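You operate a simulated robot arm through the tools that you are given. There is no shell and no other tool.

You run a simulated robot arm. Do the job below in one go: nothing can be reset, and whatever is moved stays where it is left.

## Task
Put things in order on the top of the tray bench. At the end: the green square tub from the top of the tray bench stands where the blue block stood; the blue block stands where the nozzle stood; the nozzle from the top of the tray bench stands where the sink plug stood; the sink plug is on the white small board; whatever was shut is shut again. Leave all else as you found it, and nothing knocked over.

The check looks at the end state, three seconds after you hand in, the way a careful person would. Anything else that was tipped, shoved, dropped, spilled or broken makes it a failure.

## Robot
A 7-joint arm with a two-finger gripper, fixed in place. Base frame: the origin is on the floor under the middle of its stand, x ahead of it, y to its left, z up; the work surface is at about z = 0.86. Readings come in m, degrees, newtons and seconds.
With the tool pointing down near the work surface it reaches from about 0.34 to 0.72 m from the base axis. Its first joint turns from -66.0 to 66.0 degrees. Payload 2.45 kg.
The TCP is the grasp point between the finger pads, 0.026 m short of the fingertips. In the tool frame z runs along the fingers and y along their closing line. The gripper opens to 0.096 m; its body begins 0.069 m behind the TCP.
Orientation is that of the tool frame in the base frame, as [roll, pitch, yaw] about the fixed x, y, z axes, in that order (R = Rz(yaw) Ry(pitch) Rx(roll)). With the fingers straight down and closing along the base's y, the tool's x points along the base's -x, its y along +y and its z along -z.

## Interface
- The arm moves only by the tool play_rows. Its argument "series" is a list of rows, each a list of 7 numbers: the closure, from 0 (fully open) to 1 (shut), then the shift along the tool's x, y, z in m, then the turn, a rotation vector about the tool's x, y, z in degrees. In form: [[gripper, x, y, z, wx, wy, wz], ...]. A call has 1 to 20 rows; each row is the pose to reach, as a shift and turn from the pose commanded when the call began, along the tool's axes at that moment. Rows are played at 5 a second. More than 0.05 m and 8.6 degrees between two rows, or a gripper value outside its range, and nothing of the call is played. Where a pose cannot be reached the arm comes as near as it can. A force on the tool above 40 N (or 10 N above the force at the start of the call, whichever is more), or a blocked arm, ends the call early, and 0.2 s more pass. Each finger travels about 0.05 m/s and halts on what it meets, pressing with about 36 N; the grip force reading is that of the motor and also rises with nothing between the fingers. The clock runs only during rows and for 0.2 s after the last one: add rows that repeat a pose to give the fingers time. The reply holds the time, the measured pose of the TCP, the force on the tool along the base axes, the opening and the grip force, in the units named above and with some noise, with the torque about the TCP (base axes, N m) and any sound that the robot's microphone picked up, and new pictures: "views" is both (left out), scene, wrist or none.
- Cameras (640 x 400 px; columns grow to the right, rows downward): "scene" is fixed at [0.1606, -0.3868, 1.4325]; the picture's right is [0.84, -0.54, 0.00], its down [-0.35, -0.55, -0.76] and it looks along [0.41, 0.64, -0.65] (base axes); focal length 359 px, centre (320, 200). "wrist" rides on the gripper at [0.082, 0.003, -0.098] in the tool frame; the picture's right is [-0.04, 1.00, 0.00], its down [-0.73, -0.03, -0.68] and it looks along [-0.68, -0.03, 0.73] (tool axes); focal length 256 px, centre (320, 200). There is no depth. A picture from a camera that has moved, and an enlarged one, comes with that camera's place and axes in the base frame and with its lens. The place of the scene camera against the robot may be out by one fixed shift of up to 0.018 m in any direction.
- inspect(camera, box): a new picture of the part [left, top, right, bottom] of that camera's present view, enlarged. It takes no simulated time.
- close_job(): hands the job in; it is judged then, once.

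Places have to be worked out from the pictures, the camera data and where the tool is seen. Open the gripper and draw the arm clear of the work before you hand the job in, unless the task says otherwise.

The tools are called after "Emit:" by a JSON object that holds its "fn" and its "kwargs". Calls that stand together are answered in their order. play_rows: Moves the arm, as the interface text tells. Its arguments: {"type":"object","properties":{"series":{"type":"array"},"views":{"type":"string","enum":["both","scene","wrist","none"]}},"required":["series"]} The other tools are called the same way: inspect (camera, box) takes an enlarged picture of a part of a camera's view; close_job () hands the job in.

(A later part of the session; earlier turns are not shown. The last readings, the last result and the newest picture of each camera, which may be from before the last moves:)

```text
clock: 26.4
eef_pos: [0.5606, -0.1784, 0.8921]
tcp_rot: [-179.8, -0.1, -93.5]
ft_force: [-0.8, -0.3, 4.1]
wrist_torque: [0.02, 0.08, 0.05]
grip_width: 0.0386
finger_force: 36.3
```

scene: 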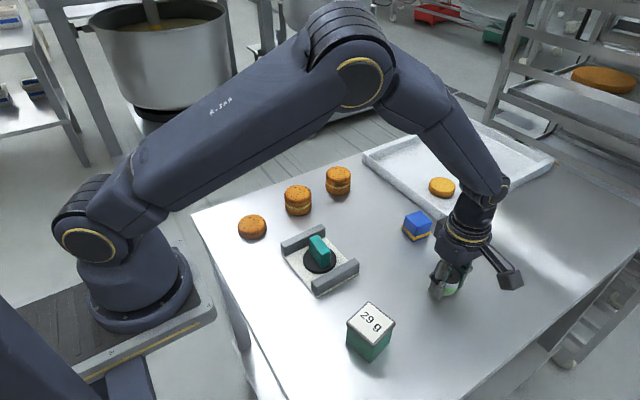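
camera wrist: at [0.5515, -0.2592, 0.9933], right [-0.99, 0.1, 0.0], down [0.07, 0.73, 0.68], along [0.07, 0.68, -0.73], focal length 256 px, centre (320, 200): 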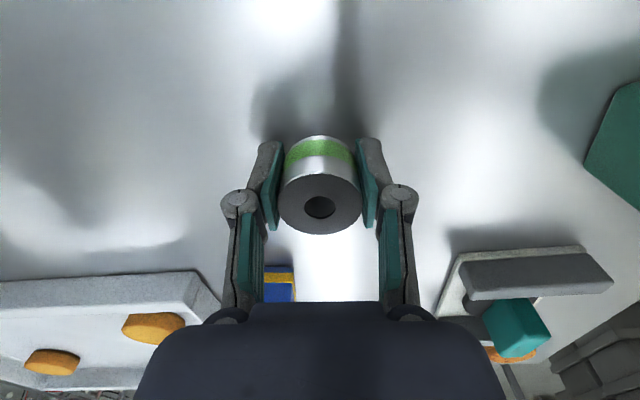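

Light contact at 4 N. I'll release the nozzle gently by opening in stages.

Emit:
{"fn": "play_rows", "kwargs": {"series": [[0.58, 0, 0, 0, 0, 0, 0], [0.54, 0, 0, 0, 0, 0, 0], [0.48, 0, 0, 0, 0, 0, 0], [0.4, 0, 0, 0, 0, 0, 0], [0.3, 0, 0, 0, 0, 0, 0], [0.2, 0, 0, 0, 0, 0, 0], [0.2, 0, 0, 0, 0, 0, 0]], "views": "both"}}

Emit:
{"fn": "inspect", "kwargs": {"camera": "scene", "box": [415, 255, 479, 315]}}

```text
clock: 28.0
eef_pos: [0.5613, -0.1783, 0.8926]
tcp_rot: [-180.0, 0.1, -93.6]
ft_force: [1.5, 0.3, -0.1]
wrist_torque: [0.02, 0.01, 0.0]
grip_width: 0.0767
finger_force: 0.0
camera wrist: at [0.5516, -0.2593, 0.9912], right [-0.99, 0.1, 0.0], down [0.07, 0.73, 0.68], along [0.07, 0.68, -0.73], focal length 256 px, centre (320, 200)
```

scene: 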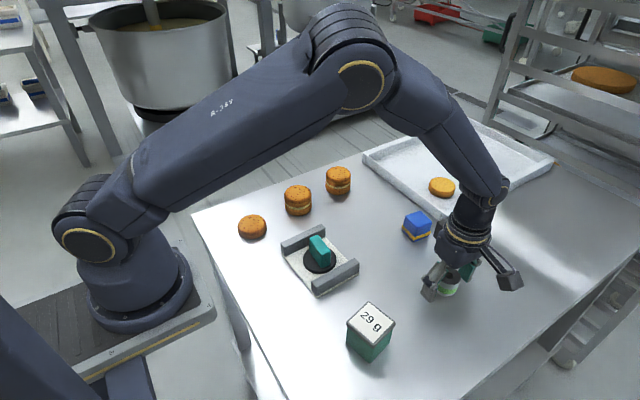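
wrist: 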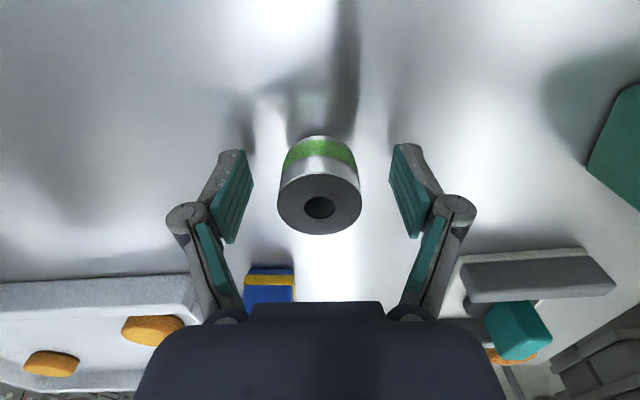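

```text
6.67 times, centred on (447, 285) of scene
camera zoom: at [0.1606, -0.3868, 1.4325], right [0.84, -0.54, 0.0], down [-0.35, -0.55, -0.76], along [0.41, 0.64, -0.65], focal length 2392 px, centre (-527, -367)
```

zoom: 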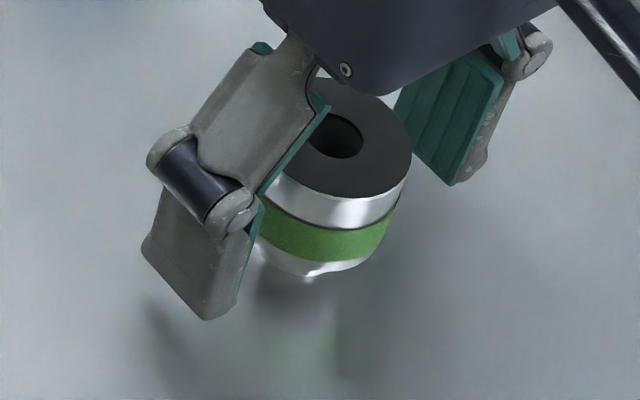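

The nozzle stands free. I'll lift straight up, then go to hover above the blue block at about (0.624, -0.0375) with a slight 1.5° turn to match its angle.

Emit:
{"fn": "play_rows", "kwargs": {"series": [[0.2, 0, 0, -0.03, 0, 0, 0], [0.2, 0, 0, -0.07, 0, 0, 0], [0.2, 0, 0, -0.11, 0, 0, 0], [0.2, -0.024, -0.0091, -0.14, 0, 0, 0.5], [0.2, -0.06, -0.0227, -0.14, 0, 0, 1], [0.2, -0.1, -0.0379, -0.14, 0, 0, 1.5], [0.2, -0.13, -0.0493, -0.14, 0, 0, 1.5], [0.2, -0.1441, -0.0546, -0.14, 0, 0, 1.5], [0.2, -0.1441, -0.0546, -0.14, 0, 0, 1.5]], "views": "both"}}

Emit:
{"fn": "inspect", "kwargs": {"camera": "scene", "box": [415, 255, 479, 315]}}

Emit:
{"fn": "inspect", "kwargs": {"camera": "wrist", "box": [270, 20, 370, 120]}}

```text
clock: 30.0
eef_pos: [0.6246, -0.0401, 1.0319]
tcp_rot: [-180.0, 0.0, -94.9]
ft_force: [-0.3, -1.1, -0.3]
wrist_torque: [0.02, -0.03, 0.04]
grip_width: 0.0768
finger_force: 0.0
camera wrist: at [0.6134, -0.1185, 1.1316], right [-0.99, 0.13, 0.0], down [0.09, 0.73, 0.68], along [0.09, 0.67, -0.73], focal length 256 px, centre (320, 200)
```

scene: 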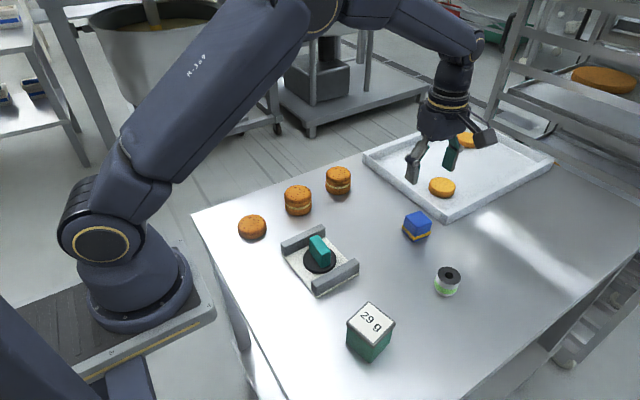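
wrist: 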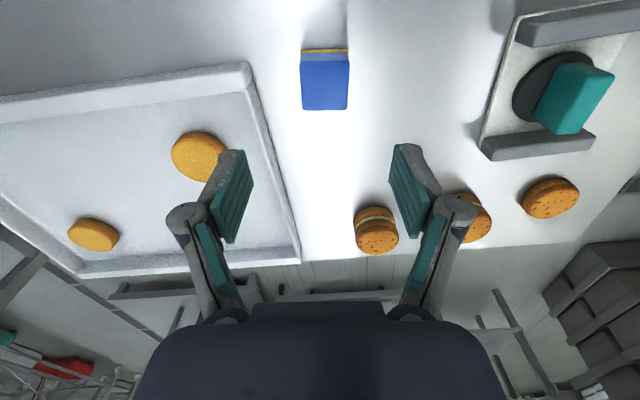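

```text
6.67 times, centred on (447, 285) of scene
camera zoom: at [0.1606, -0.3868, 1.4325], right [0.84, -0.54, 0.0], down [-0.35, -0.55, -0.76], along [0.41, 0.64, -0.65], focal length 2392 px, centre (-527, -367)
```

zoom: 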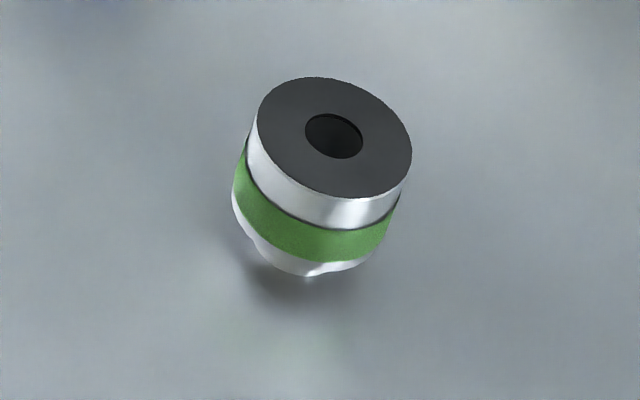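

```text
4.00 times, centred on (320, 70) of wrist
camera zoom: at [0.6134, -0.1185, 1.1316], right [-0.99, 0.13, 0.0], down [0.09, 0.73, 0.68], along [0.09, 0.67, -0.73], focal length 1024 px, centre (320, 720)
```

zoom: 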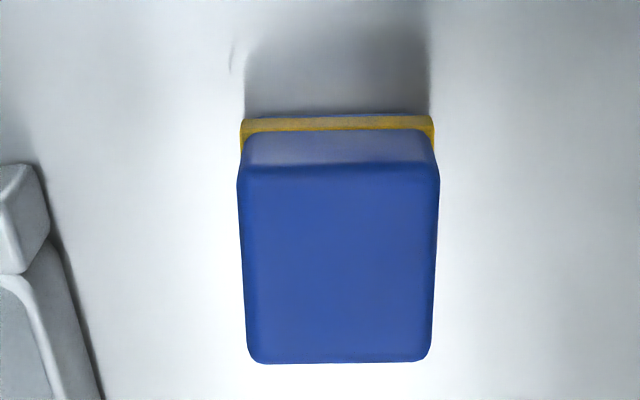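

The nozzle stands upright within a few mm of the plug's former spot. The block is about 4 mm toward -x of the TCP and 1.3° further turned. I'll correct for that and descend to TCP z≈0.903, so the pads grip above the yellow band.

Emit:
{"fn": "play_rows", "kwargs": {"series": [[0.2, 0.001, 0.0039, 0.03, 0, 0, 1.2], [0.2, 0.001, 0.0039, 0.065, 0, 0, 1.2], [0.2, 0.001, 0.0039, 0.1, 0, 0, 1.2], [0.2, 0.001, 0.0039, 0.12, 0, 0, 1.2], [0.2, 0.001, 0.0039, 0.129, 0, 0, 1.2], [0.2, 0.001, 0.0039, 0.129, 0, 0, 1.2]], "views": "both"}}

Emit:
{"fn": "inspect", "kwargs": {"camera": "wrist", "box": [220, 110, 420, 260]}}

Emit:
{"fn": "inspect", "kwargs": {"camera": "scene", "box": [380, 180, 460, 255]}}

```text
clock: 31.4
eef_pos: [0.62, -0.0394, 0.9024]
tcp_rot: [-180.0, 0.0, -96.2]
ft_force: [-0.7, -0.1, -0.3]
wrist_torque: [0.03, 0.02, -0.03]
grip_width: 0.0768
finger_force: 0.0
camera wrist: at [0.6077, -0.1194, 1.0017], right [-0.99, 0.15, 0.0], down [0.11, 0.73, 0.68], along [0.1, 0.67, -0.73], focal length 256 px, centre (320, 200)
```

scene: 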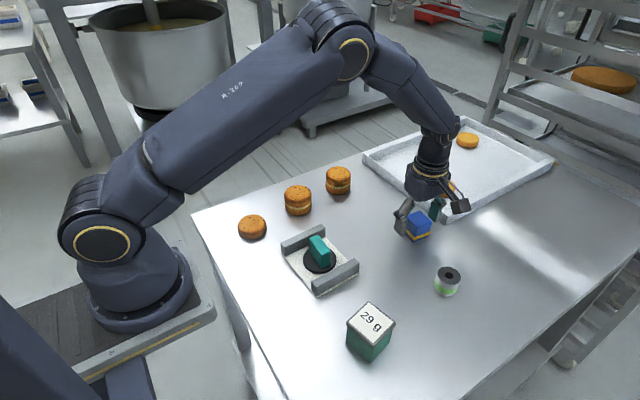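
wrist: 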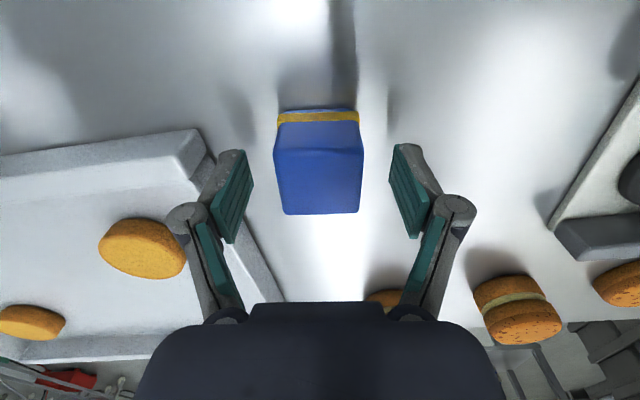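

```text
2.67 times, centred on (320, 185) of wrist
camera zoom: at [0.6077, -0.1194, 1.0017], right [-0.99, 0.15, 0.0], down [0.11, 0.73, 0.68], along [0.1, 0.67, -0.73], focal length 683 px, centre (320, 240)
```

zoom: 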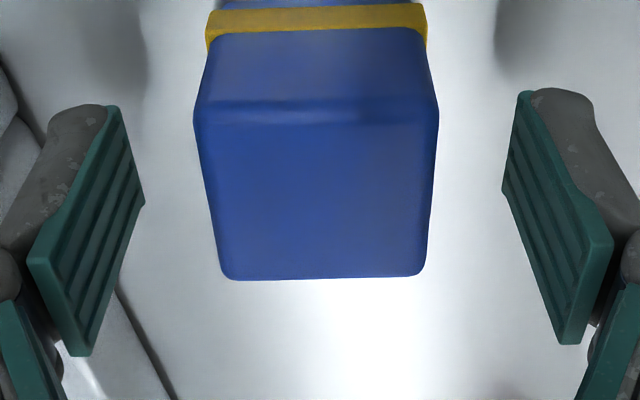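

```text
5.33 times, centred on (420, 218) of scene
camera zoom: at [0.1606, -0.3868, 1.4325], right [0.84, -0.54, 0.0], down [-0.35, -0.55, -0.76], along [0.41, 0.64, -0.65], focal length 1914 px, centre (-213, 107)
```

zoom: 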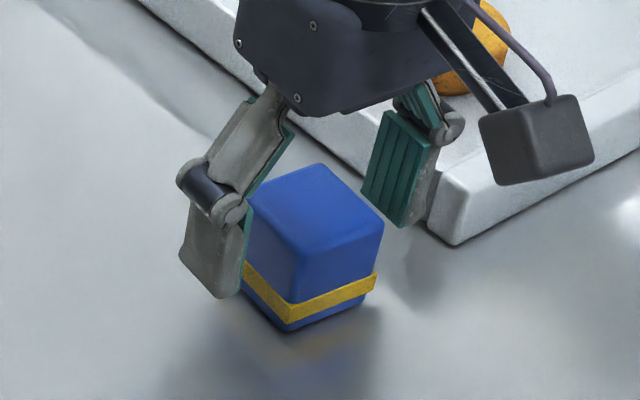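

The block is centred between the pads and the tray is clear of the fingers. Closing slowly.

Emit:
{"fn": "play_rows", "kwargs": {"series": [[0.3, 0, 0, 0, 0, 0, 0], [0.4, 0, 0, 0, 0, 0, 0], [0.48, 0, 0, 0, 0, 0, 0], [0.53, 0, 0, 0, 0, 0, 0], [0.57, 0, 0, 0, 0, 0, 0], [0.62, 0, 0, 0, 0, 0, 0], [1, 0, 0, 0, 0, 0, 0], [1, 0, 0, 0, 0, 0, 0], [1, 0, 0, 0, 0, 0, 0]], "views": "both"}}

Emit:
{"fn": "inspect", "kwargs": {"camera": "wrist", "box": [220, 90, 420, 240]}}

Emit:
{"fn": "inspect", "kwargs": {"camera": "scene", "box": [380, 180, 460, 255]}}

```text
clock: 33.4
eef_pos: [0.6202, -0.0382, 0.9022]
tcp_rot: [-179.8, 0.0, -96.2]
ft_force: [-0.7, -1.0, 2.4]
wrist_torque: [0.02, 0.04, -0.01]
grip_width: 0.0411
finger_force: 35.9
camera wrist: at [0.6077, -0.1195, 1.0022], right [-0.99, 0.15, 0.0], down [0.11, 0.73, 0.68], along [0.1, 0.67, -0.73], focal length 256 px, centre (320, 200)
```

scene: 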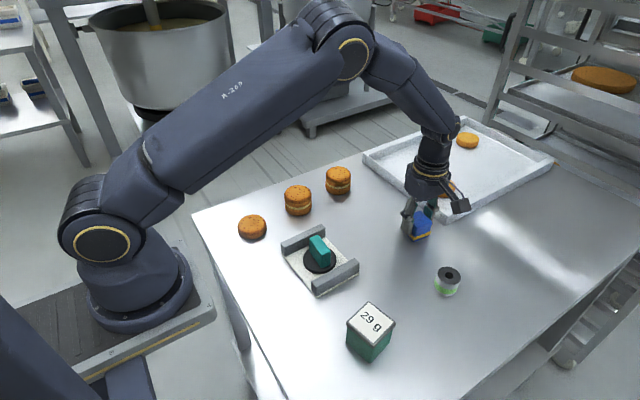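
wrist: 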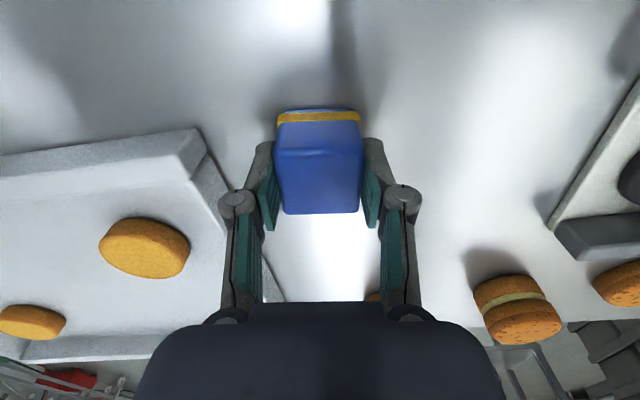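

```text
2.67 times, centred on (320, 165) of wrist
camera zoom: at [0.6077, -0.1195, 1.0022], right [-0.99, 0.15, 0.0], down [0.11, 0.73, 0.68], along [0.1, 0.67, -0.73], focal length 683 px, centre (320, 293)
```

zoom: 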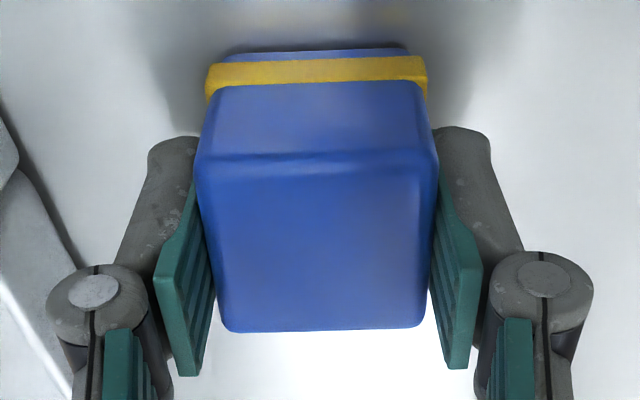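

```text
5.33 times, centred on (420, 218) of scene
camera zoom: at [0.1605, -0.3868, 1.4325], right [0.84, -0.54, 0.0], down [-0.35, -0.55, -0.76], along [0.41, 0.64, -0.65], focal length 1914 px, centre (-213, 107)
```

zoom: 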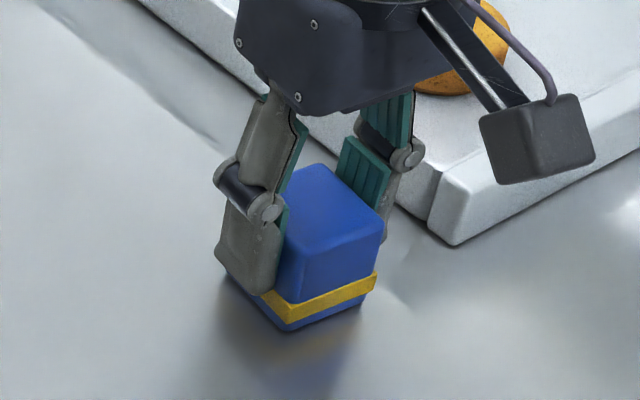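

Block gripped (41 mm) at TCP (0.620, -0.0385). I'll lift it and carry it over the nozzle's former place with a TCP target of about (0.539, 0.076).

Emit:
{"fn": "play_rows", "kwargs": {"series": [[1, 0, 0, -0.01, 0, 0, 0], [1, 0, 0, -0.04, 0, 0, 0], [1, 0, 0, -0.08, 0, 0, 0], [1, -0.0131, 0.0116, -0.1, 0, 0, 0], [1, -0.0394, 0.0347, -0.1, 0, 0, 0], [1, -0.0657, 0.0579, -0.1, 0, 0, 0], [1, -0.092, 0.081, -0.1, 0, 0, 0], [1, -0.1051, 0.0926, -0.1, 0, 0, 0], [1, -0.1051, 0.0926, -0.1, 0, 0, 0]], "views": "both"}}

```text
clock: 35.4
eef_pos: [0.5394, 0.078, 1.0015]
tcp_rot: [-179.8, 0.1, -96.1]
ft_force: [-0.4, 0.0, -1.0]
wrist_torque: [0.02, 0.05, 0.01]
grip_width: 0.0411
finger_force: 35.8
camera wrist: at [0.5268, -0.0044, 1.1012], right [-0.99, 0.15, 0.0], down [0.11, 0.73, 0.68], along [0.1, 0.67, -0.73], focal length 256 px, centre (320, 200)
```

scene: 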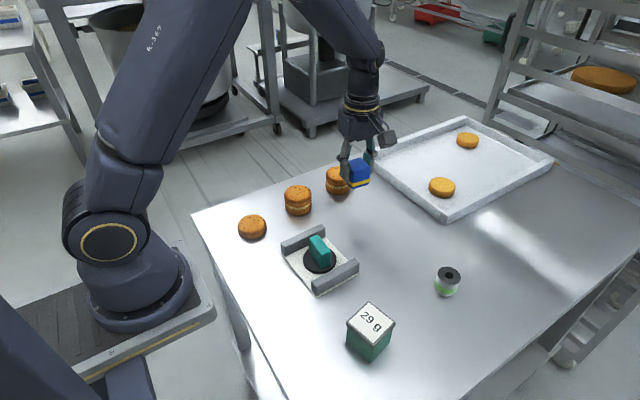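
wrist: 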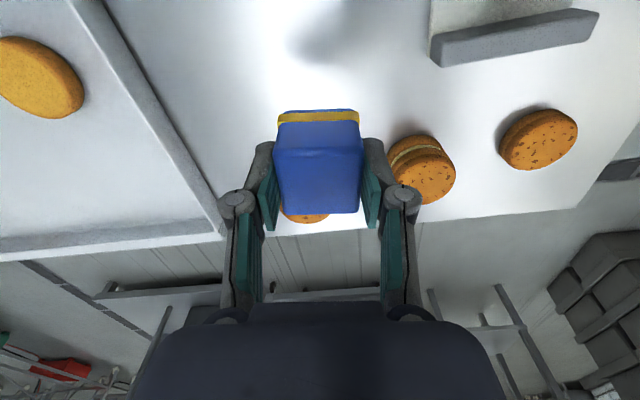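

The block is above the nozzle's former place and the cookie stack is clear. Lowering to 2 mm above the bench.

Emit:
{"fn": "play_rows", "kwargs": {"series": [[1, 0.0008, 0, 0.035, 0, 0, 0], [1, 0.0008, 0, 0.07, 0, 0, 0], [1, 0.0008, 0, 0.09, 0, 0, 0], [1, 0.0008, 0, 0.096, 0, 0, 0], [1, 0.0008, 0, 0.098, 0, 0, 0], [1, 0.0008, 0, 0.098, 0, 0, 0]], "views": "both"}}

Emit:
{"fn": "inspect", "kwargs": {"camera": "scene", "box": [315, 160, 395, 230]}}

```text
clock: 36.8
eef_pos: [0.54, 0.0741, 0.905]
tcp_rot: [-179.9, 0.0, -96.2]
ft_force: [0.5, 0.7, -0.7]
wrist_torque: [0.04, 0.01, 0.01]
grip_width: 0.041
finger_force: 36.4
camera wrist: at [0.527, -0.0056, 1.004], right [-0.99, 0.15, 0.0], down [0.11, 0.73, 0.68], along [0.1, 0.67, -0.73], focal length 256 px, centre (320, 200)
```

scene: 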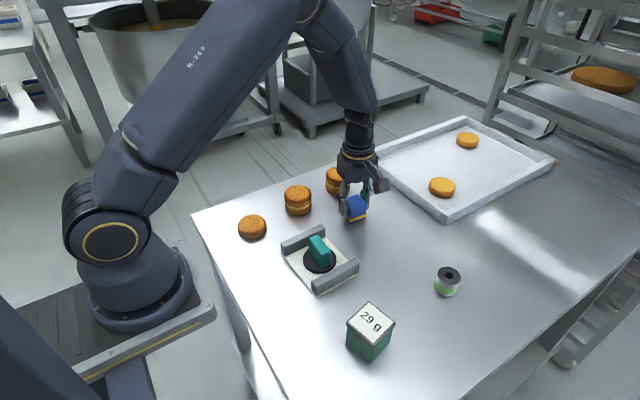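
wrist: 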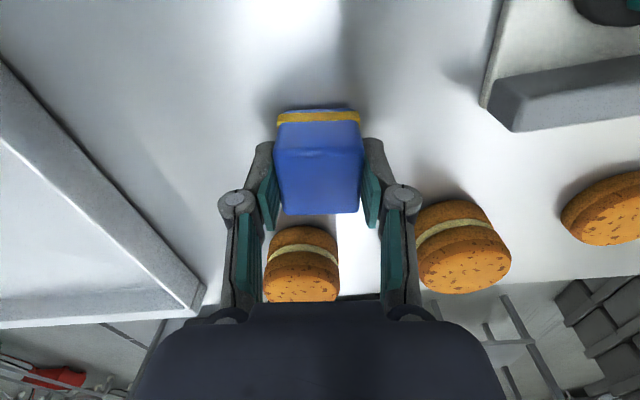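

```text
5.71 times, centred on (355, 195) of scene
camera zoom: at [0.1606, -0.3868, 1.4325], right [0.84, -0.54, 0.0], down [-0.35, -0.55, -0.76], along [0.41, 0.64, -0.65], focal length 2050 px, centre (120, 229)
```

zoom: 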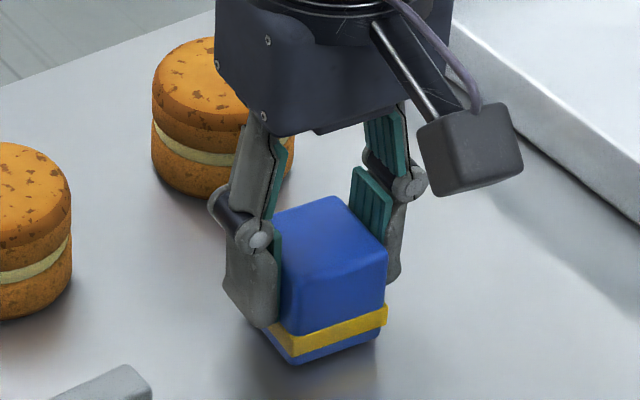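

I'll check alignment against the nozzle's original pixel position with a closer zoom before setting it down.

Emit:
{"fn": "inspect", "kwargs": {"camera": "scene", "box": [330, 185, 378, 225]}}

```text
10.00 times, centred on (354, 205) of scene
camera zoom: at [0.1606, -0.3868, 1.4325], right [0.84, -0.54, 0.0], down [-0.35, -0.55, -0.76], along [0.41, 0.64, -0.65], focal length 3588 px, centre (-20, 150)
```

zoom: 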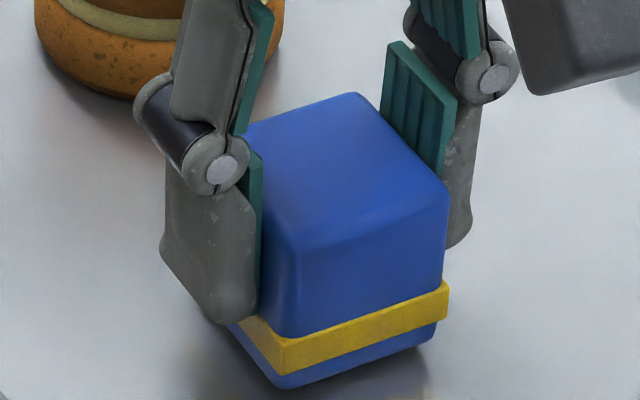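

Comparing pixels at the same spot, the block's top centre is about 18 px right and 24 px below the nozzle's original top centre. That means it is roughly 8 mm short in y. I'll shift +y by 7.8 mm before setting it down, then re-check.

Emit:
{"fn": "play_rows", "kwargs": {"series": [[1, -0.004, 0.0002, 0, 0, 0, 0], [1, -0.0078, 0.0004, 0, 0, 0, 0], [1, -0.0078, 0.0004, 0, 0, 0, 0]], "views": "wrist"}}

Emit:
{"fn": "inspect", "kwargs": {"camera": "scene", "box": [330, 185, 378, 225]}}

```text
clock: 37.6
eef_pos: [0.54, 0.0836, 0.905]
tcp_rot: [-180.0, 0.0, -96.2]
ft_force: [-0.4, 0.3, -0.2]
wrist_torque: [0.02, 0.02, 0.01]
grip_width: 0.0411
finger_force: 35.4
camera wrist: at [0.5275, 0.003, 1.0037], right [-0.99, 0.15, 0.0], down [0.11, 0.73, 0.68], along [0.1, 0.67, -0.73], focal length 256 px, centre (320, 200)
```

wrist: 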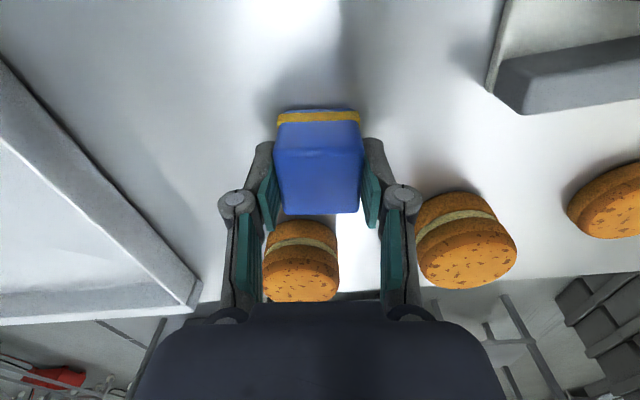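

```text
10.00 times, centred on (354, 205) of scene
camera zoom: at [0.1606, -0.3868, 1.4325], right [0.84, -0.54, 0.0], down [-0.35, -0.55, -0.76], along [0.41, 0.64, -0.65], focal length 3588 px, centre (-20, 150)
```

zoom: 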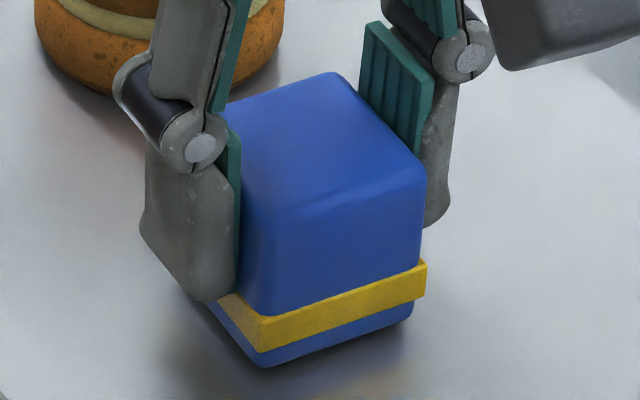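

The block now lines up with the nozzle's original spot to within about 2 mm. Lowering to contact.

Emit:
{"fn": "play_rows", "kwargs": {"series": [[1, 0, 0, 0.0008, 0, 0, 0], [1, 0, 0, 0.0014, 0, 0, 0], [1, 0, 0, 0.0018, 0, 0, 0], [1, 0, 0, 0.0018, 0, 0, 0]], "views": "none"}}

```text
clock: 38.6
eef_pos: [0.5394, 0.0832, 0.9036]
tcp_rot: [-179.8, 0.0, -96.2]
ft_force: [-0.8, -0.7, 0.7]
wrist_torque: [0.04, -0.04, 0.01]
grip_width: 0.0409
finger_force: 36.1
```

No contact yet. Another 0.6 mm.

Emit:
{"fn": "play_rows", "kwargs": {"series": [[1, 0, 0, 0.0006, 0, 0, 0], [1, 0, 0, 0.0006, 0, 0, 0]], "views": "none"}}

```text
clock: 39.2
eef_pos: [0.5408, 0.0835, 0.9038]
tcp_rot: [-179.8, 0.0, -96.2]
ft_force: [-3.0, -0.8, 9.1]
wrist_torque: [-0.03, 0.15, 0.02]
grip_width: 0.0412
finger_force: 35.8
```

Contact at 9 N, so the block is on the bench. I'll release it in stages.

Emit:
{"fn": "play_rows", "kwargs": {"series": [[0.8, 0, 0, -0.0003, 0, 0, 0], [0.54, 0, 0, -0.0003, 0, 0, 0], [0.48, 0, 0, -0.0003, 0, 0, 0], [0.4, 0, 0, -0.0003, 0, 0, 0], [0.3, 0, 0, -0.0003, 0, 0, 0], [0.25, 0, 0, -0.0003, 0, 0, 0], [0.25, 0, 0, -0.0003, 0, 0, 0]], "views": "both"}}

Emit:
{"fn": "inspect", "kwargs": {"camera": "scene", "box": [330, 185, 378, 225]}}

```text
clock: 40.8
eef_pos: [0.5402, 0.0839, 0.9028]
tcp_rot: [180.0, 0.0, -96.2]
ft_force: [0.1, 0.1, -0.4]
wrist_torque: [0.02, 0.02, -0.03]
grip_width: 0.072
finger_force: 0.0
camera wrist: at [0.5274, 0.0025, 1.0018], right [-0.99, 0.15, 0.0], down [0.11, 0.73, 0.68], along [0.1, 0.67, -0.73], focal length 256 px, centre (320, 200)
```

scene: 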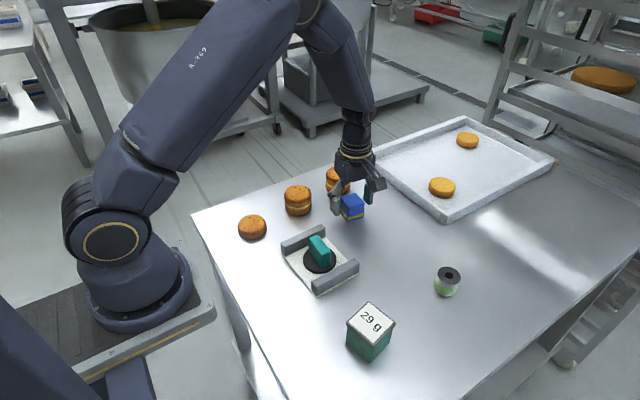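
wrist: 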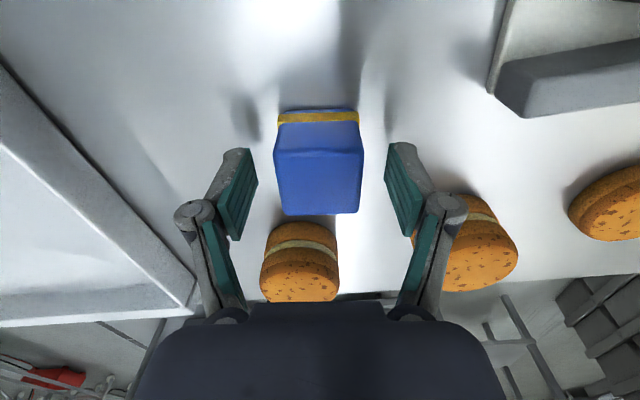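

```text
10.00 times, centred on (354, 205) of scene
camera zoom: at [0.1606, -0.3868, 1.4325], right [0.84, -0.54, 0.0], down [-0.35, -0.55, -0.76], along [0.41, 0.64, -0.65], focal length 3588 px, centre (-20, 150)
```

zoom: 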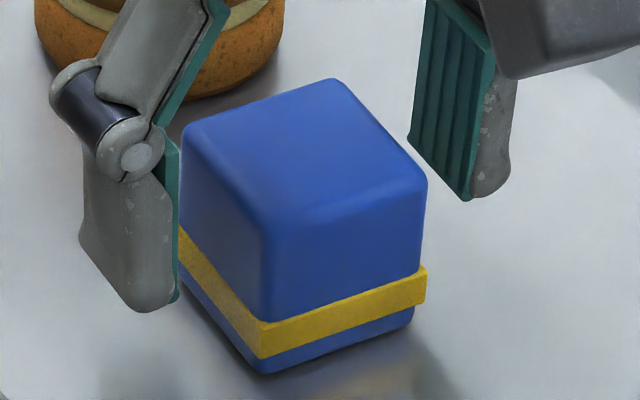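

The block stands at the nozzle's former spot (within about 3 mm). I'll lift clear, turn the gripper to match the tub (rotated about +12°, closing along y to stay clear of the tray), and hover above the tub.

Emit:
{"fn": "play_rows", "kwargs": {"series": [[0.25, 0, 0, -0.03, 0, 0, 0], [0.25, 0, 0, -0.07, 0, 0, 0], [0.25, 0, 0, -0.11, 0, 0, 0], [0.2, 0.01, 0.0046, -0.14, 0, 0, 4], [0.1, 0.04, 0.0186, -0.145, 0, 0, 12], [0, 0.074, 0.0343, -0.145, 0, 0, 20], [0, 0.109, 0.0506, -0.145, 0, 0, 28], [0, 0.144, 0.0668, -0.145, 0, 0, 36], [0, 0.179, 0.083, -0.145, 0, 0, 44], [0, 0.214, 0.0993, -0.145, 0, 0, 52], [0, 0.249, 0.1155, -0.145, 0, 0, 60], [0, 0.272, 0.1262, -0.145, 0, 0, 67], [0, 0.2833, 0.1314, -0.145, 0, 0, 71.8], [0, 0.2833, 0.1314, -0.145, 0, 0, 71.8]], "views": "both"}}

Emit:
{"fn": "inspect", "kwargs": {"camera": "scene", "box": [320, 170, 480, 310]}}

```text
clock: 43.8
eef_pos: [0.3781, -0.1851, 1.0467]
tcp_rot: [-179.9, 0.1, -168.2]
ft_force: [0.2, 0.2, -0.1]
wrist_torque: [-0.03, 0.0, 0.0]
grip_width: 0.0959
finger_force: 0.1
camera wrist: at [0.2967, -0.1977, 1.1453], right [-0.17, 0.99, 0.0], down [0.72, 0.12, 0.68], along [0.67, 0.11, -0.73], focal length 256 px, centre (320, 200)
```

scene: 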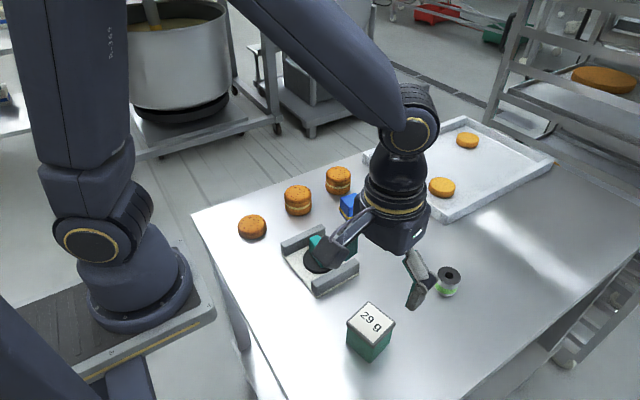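
wrist: 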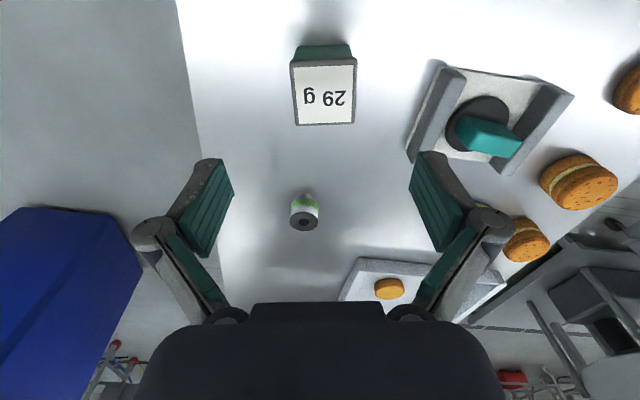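

```text
2.86 times, centred on (400, 240) of scene
camera zoom: at [0.1606, -0.3868, 1.4325], right [0.84, -0.54, 0.0], down [-0.35, -0.55, -0.76], along [0.41, 0.64, -0.65], focal length 1025 px, centre (91, 86)
```

zoom: 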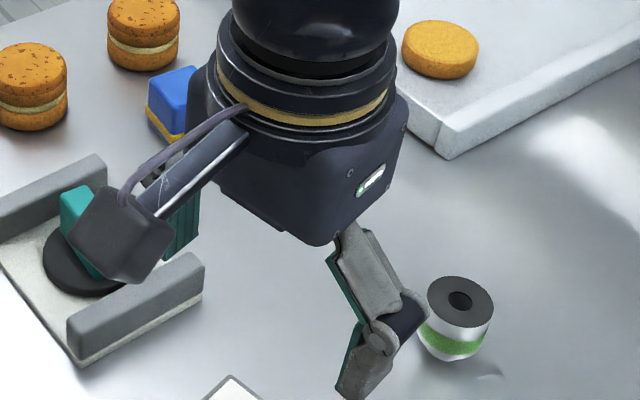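

The tub is aligned with the gripper and the nozzle is undisturbed. Zooming in on the tub to refine.

Emit:
{"fn": "inspect", "kwargs": {"camera": "wrist", "box": [270, 30, 380, 135]}}

```text
3.81 times, centred on (325, 82) of wrist
camera zoom: at [0.2967, -0.1977, 1.1453], right [-0.17, 0.99, 0.0], down [0.72, 0.12, 0.68], along [0.67, 0.11, -0.73], focal length 975 px, centre (301, 648)
```

zoom: 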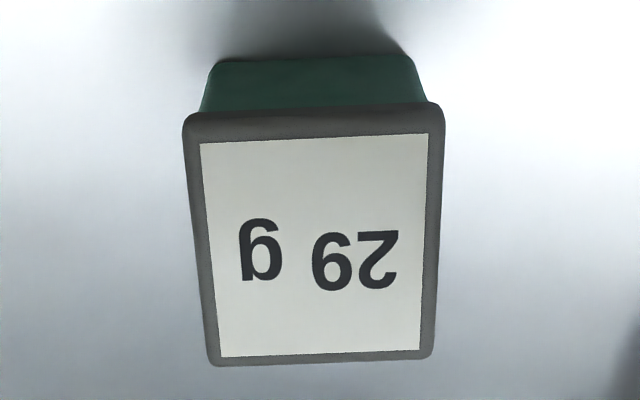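

The tub is 3.4 mm off in the closing direction, well aligned in angle, with the top at z≈0.92. I'll correct and descend to TCP z≈0.898 with the fingers open.

Emit:
{"fn": "play_rows", "kwargs": {"series": [[0, -0.0015, 0.0034, 0.035, 0, 0, 0], [0, -0.0015, 0.0034, 0.075, 0, 0, 0], [0, -0.0015, 0.0034, 0.11, 0, 0, 0], [0, -0.0015, 0.0034, 0.135, 0, 0, 0], [0, -0.0015, 0.0034, 0.149, 0, 0, 0], [0, -0.0015, 0.0034, 0.149, 0, 0, 0]], "views": "both"}}

Emit:
{"fn": "inspect", "kwargs": {"camera": "wrist", "box": [200, 90, 440, 270]}}

Emit:
{"fn": "inspect", "kwargs": {"camera": "scene", "box": [325, 270, 425, 380]}}

```text
clock: 45.2
eef_pos: [0.3794, -0.1805, 0.8987]
tcp_rot: [-180.0, 0.1, -168.1]
ft_force: [-0.2, -0.2, 0.0]
wrist_torque: [0.01, 0.0, -0.02]
grip_width: 0.096
finger_force: 0.0
camera wrist: at [0.2979, -0.1944, 0.9975], right [-0.17, 0.99, 0.0], down [0.72, 0.12, 0.68], along [0.67, 0.11, -0.73], focal length 256 px, centre (320, 200)
```

scene: 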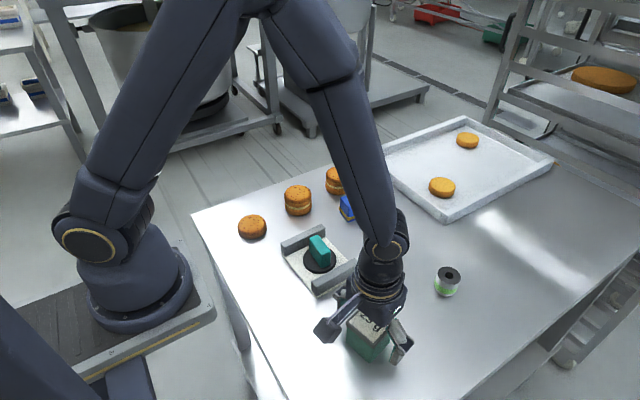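
wrist: 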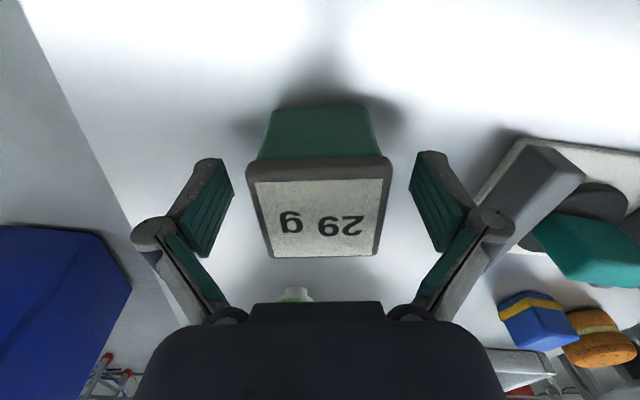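

```text
2.22 times, centred on (320, 180) of wrist
camera zoom: at [0.2979, -0.1944, 0.9975], right [-0.17, 0.99, 0.0], down [0.72, 0.12, 0.68], along [0.67, 0.11, -0.73], focal length 569 px, centre (320, 244)
```

zoom: 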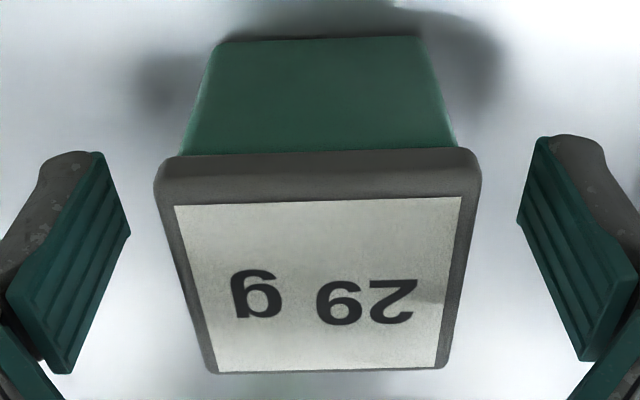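

```text
3.64 times, centred on (375, 325) of scene
camera zoom: at [0.1606, -0.3868, 1.4325], right [0.84, -0.54, 0.0], down [-0.35, -0.55, -0.76], along [0.41, 0.64, -0.65], focal length 1305 px, centre (120, -254)
```

zoom: 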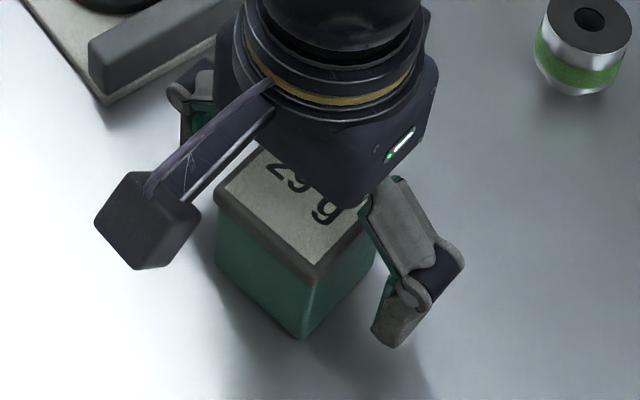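

The tub is centred between the pads to within 1 mm. Closing slowly on it.

Emit:
{"fn": "play_rows", "kwargs": {"series": [[0.1, 0, 0.0008, 0, 0, 0, 0], [0.2, 0, 0.0008, 0, 0, 0, 0], [0.28, 0, 0.0008, 0, 0, 0, 0], [0.34, 0, 0.0008, 0, 0, 0, 0], [0.38, 0, 0.0008, 0, 0, 0, 0], [0.42, 0, 0.0008, 0, 0, 0, 0], [0.46, 0, 0.0008, 0, 0, 0, 0], [0.52, 0, 0.0008, 0, 0, 0, 0], [0.8, 0, 0.0008, 0, 0, 0, 0], [1, 0, 0.0008, 0, 0, 0, 0], [1, 0, 0.0008, 0, 0, 0, 0]], "views": "both"}}

Emit:
{"fn": "inspect", "kwargs": {"camera": "wrist", "box": [200, 90, 440, 270]}}

Emit:
{"fn": "inspect", "kwargs": {"camera": "scene", "box": [325, 270, 425, 380]}}

```text
clock: 47.6
eef_pos: [0.3797, -0.1813, 0.8991]
tcp_rot: [-179.9, 0.1, -168.0]
ft_force: [-0.2, -0.3, 4.6]
wrist_torque: [0.02, 0.05, 0.03]
grip_width: 0.0534
finger_force: 36.3
camera wrist: at [0.2979, -0.1936, 0.9975], right [-0.17, 0.99, 0.0], down [0.72, 0.12, 0.68], along [0.67, 0.11, -0.73], focal length 256 px, centre (320, 200)
```

scene: 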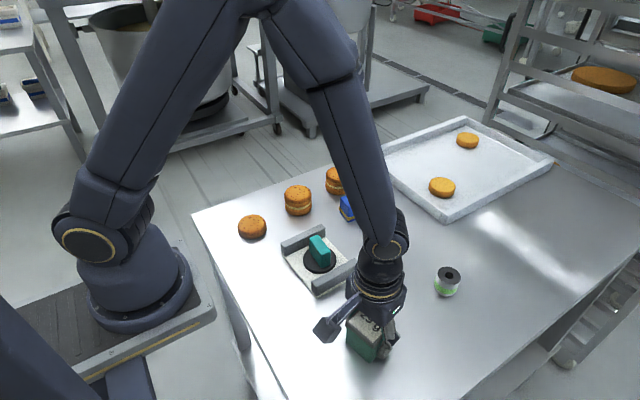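
wrist: 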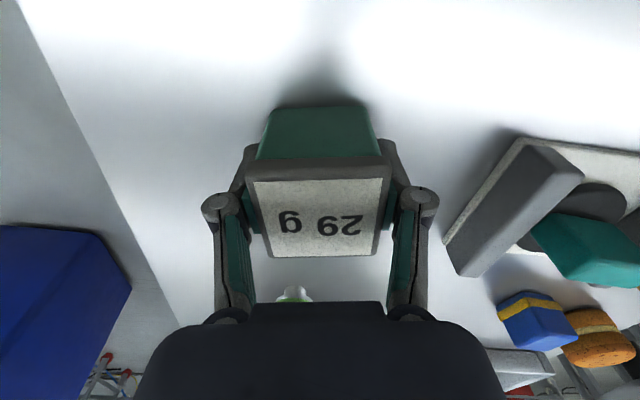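

```text
2.22 times, centred on (320, 180) of wrist
camera zoom: at [0.2979, -0.1936, 0.9975], right [-0.17, 0.99, 0.0], down [0.72, 0.12, 0.68], along [0.67, 0.11, -0.73], focal length 569 px, centre (320, 244)
```

zoom: 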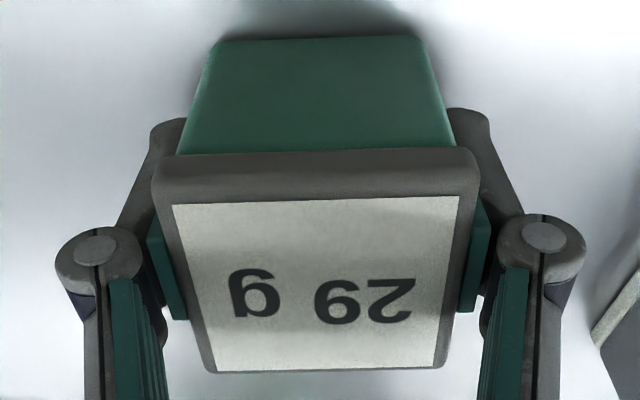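

```text
3.64 times, centred on (375, 325) of scene
camera zoom: at [0.1605, -0.3868, 1.4325], right [0.84, -0.54, 0.0], down [-0.35, -0.55, -0.76], along [0.41, 0.64, -0.65], focal length 1305 px, centre (120, -254)
```

zoom: 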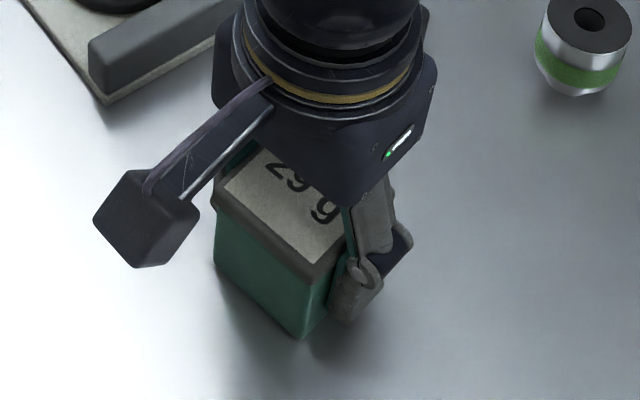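

Gripped at 53 mm on the rim. I'll lift 15 mm slowly and check that body and lid rise together.

Emit:
{"fn": "play_rows", "kwargs": {"series": [[1, 0, 0, -0.003, 0, 0, 0], [1, 0, 0, -0.007, 0, 0, 0], [1, 0, 0, -0.012, 0, 0, 0], [1, 0, 0, -0.015, 0, 0, 0], [1, 0, 0, -0.015, 0, 0, 0]], "views": "both"}}

Emit:
{"fn": "inspect", "kwargs": {"camera": "scene", "box": [325, 270, 425, 380]}}

Emit:
{"fn": "inspect", "kwargs": {"camera": "wrist", "box": [200, 90, 440, 270]}}

```text
clock: 48.8
eef_pos: [0.3784, -0.181, 0.9138]
tcp_rot: [-179.9, 0.1, -168.0]
ft_force: [0.1, 0.0, -0.6]
wrist_torque: [0.0, 0.03, 0.0]
grip_width: 0.0533
finger_force: 35.8
camera wrist: at [0.2979, -0.1939, 1.0125], right [-0.17, 0.99, 0.0], down [0.72, 0.12, 0.68], along [0.67, 0.11, -0.73], focal length 256 px, centre (320, 200)
```

scene: 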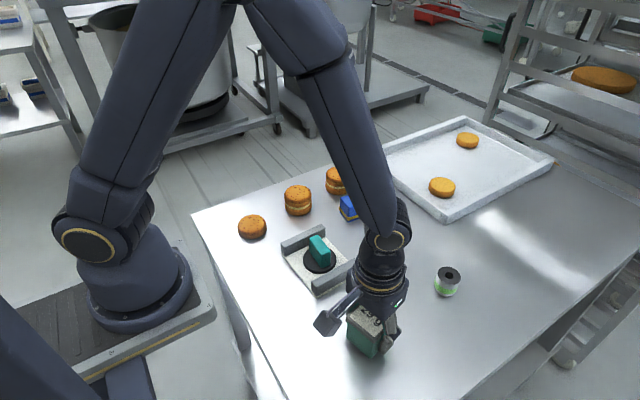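
wrist: 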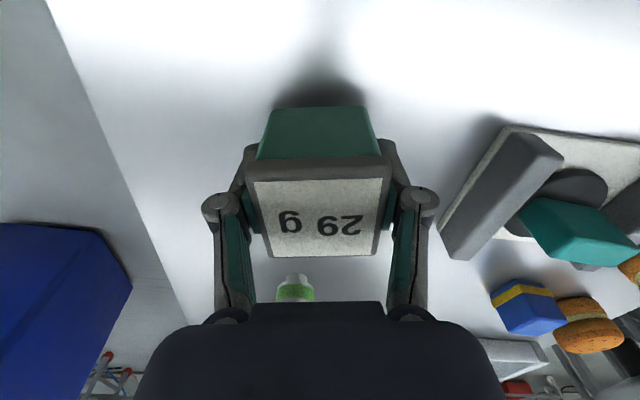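

```text
3.64 times, centred on (375, 325) of scene
camera zoom: at [0.1606, -0.3868, 1.4325], right [0.84, -0.54, 0.0], down [-0.35, -0.55, -0.76], along [0.41, 0.64, -0.65], focal length 1305 px, centre (120, -254)
```

zoom: 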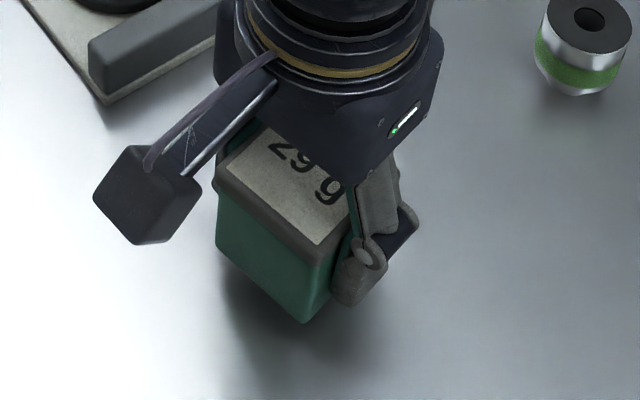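

```text
2.22 times, centred on (320, 180) of wrist
camera zoom: at [0.2979, -0.1939, 1.0125], right [-0.17, 0.99, 0.0], down [0.72, 0.12, 0.68], along [0.67, 0.11, -0.73], focal length 569 px, centre (320, 244)
```

zoom: 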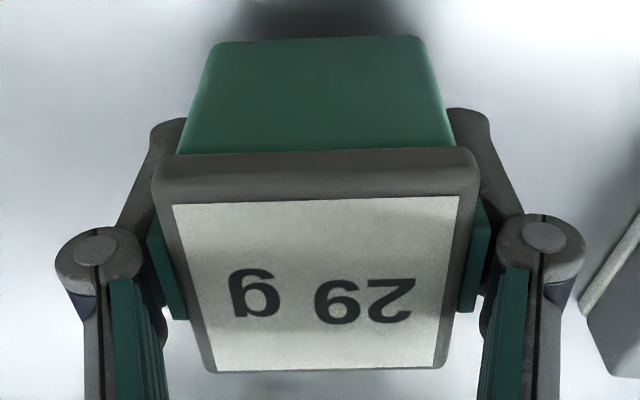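

The tub and lid rise together. I'll lift higher and carry it over the block's former place with a TCP target of (0.6185, -0.038).

Emit:
{"fn": "play_rows", "kwargs": {"series": [[1, 0, 0, -0.03, 0, 0, 0], [1, 0, 0, -0.065, 0, 0, 0], [1, 0, 0, -0.09, 0, 0, 0], [1, -0.0245, 0.0084, -0.095, 0, 0, 0], [1, -0.063, 0.0216, -0.095, 0, 0, 0], [1, -0.103, 0.0353, -0.095, 0, 0, 0], [1, -0.143, 0.049, -0.095, 0, 0, 0], [1, -0.183, 0.0627, -0.095, 0, 0, 0], [1, -0.22, 0.0754, -0.095, 0, 0, 0], [1, -0.248, 0.085, -0.095, 0, 0, 0], [1, -0.2636, 0.0903, -0.095, 0, 0, 0], [1, -0.2636, 0.0903, -0.095, 0, 0, 0]], "views": "both"}}

```text
clock: 51.4
eef_pos: [0.6165, -0.0368, 1.0081]
tcp_rot: [-179.9, 0.1, -168.0]
ft_force: [0.2, -0.2, -0.5]
wrist_torque: [0.02, 0.0, 0.05]
grip_width: 0.0536
finger_force: 35.8
camera wrist: at [0.5367, -0.0505, 1.1079], right [-0.17, 0.99, 0.0], down [0.72, 0.12, 0.68], along [0.67, 0.11, -0.73], focal length 256 px, centre (320, 200)
```

scene: 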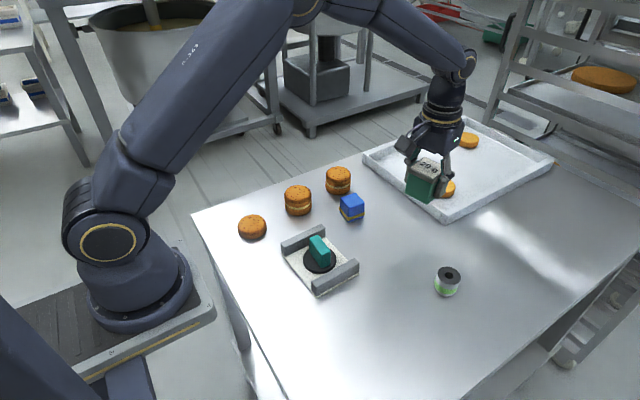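
wrist: 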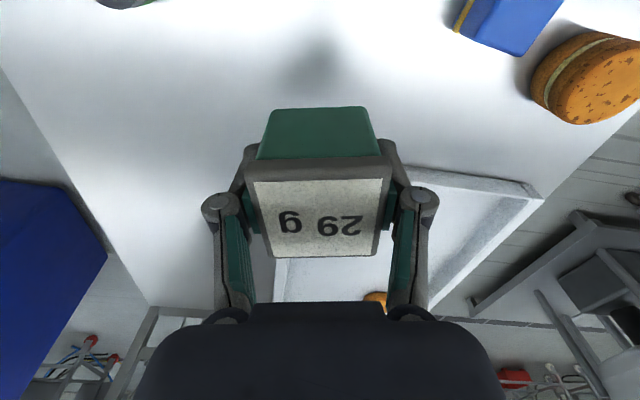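

TCP reads about (0.617, -0.037), so I'll nudge it 1 mm and lower to about 20 mm above the bench to check clearance to the tray.

Emit:
{"fn": "play_rows", "kwargs": {"series": [[1, -0.0007, -0.0014, 0.03, 0, 0, 0], [1, -0.0007, -0.0014, 0.06, 0, 0, 0], [1, -0.0007, -0.0014, 0.085, 0, 0, 0], [1, -0.0007, -0.0014, 0.09, 0, 0, 0], [1, -0.0007, -0.0014, 0.09, 0, 0, 0]], "views": "both"}}

Emit:
{"fn": "inspect", "kwargs": {"camera": "scene", "box": [370, 160, 470, 260]}}

```text
clock: 52.6
eef_pos: [0.619, -0.0382, 0.9195]
tcp_rot: [-180.0, 0.1, -168.0]
ft_force: [0.4, -0.4, -0.8]
wrist_torque: [0.03, 0.03, -0.01]
grip_width: 0.0533
finger_force: 35.9
camera wrist: at [0.5383, -0.0519, 1.0179], right [-0.17, 0.99, 0.0], down [0.72, 0.12, 0.68], along [0.67, 0.11, -0.73], focal length 256 px, centre (320, 200)
```

scene: 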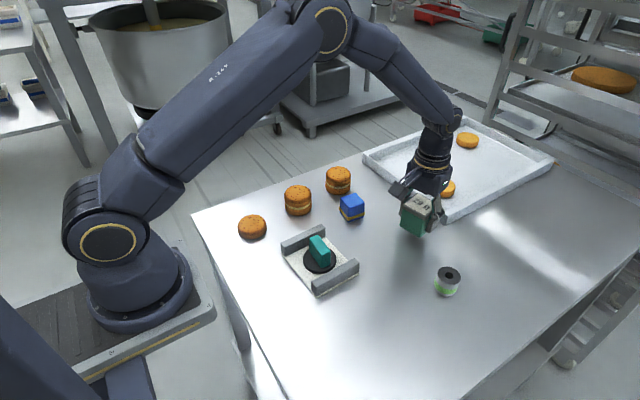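
wrist: 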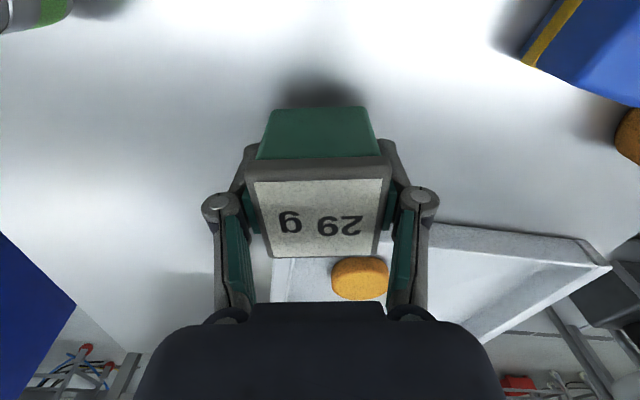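

```text
4.00 times, centred on (420, 210) of scene
camera zoom: at [0.1606, -0.3868, 1.4325], right [0.84, -0.54, 0.0], down [-0.35, -0.55, -0.76], along [0.41, 0.64, -0.65], focal length 1435 px, centre (-80, 160)
```

zoom: 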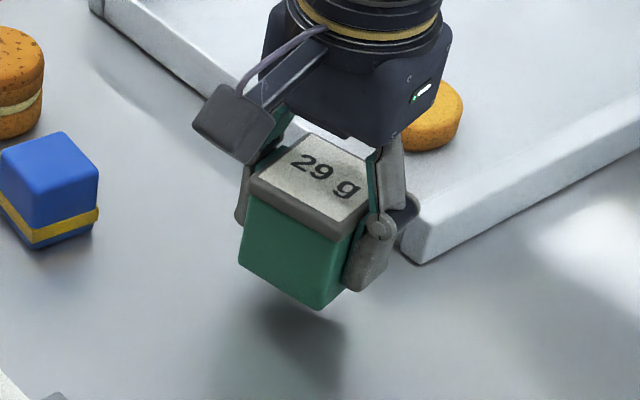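

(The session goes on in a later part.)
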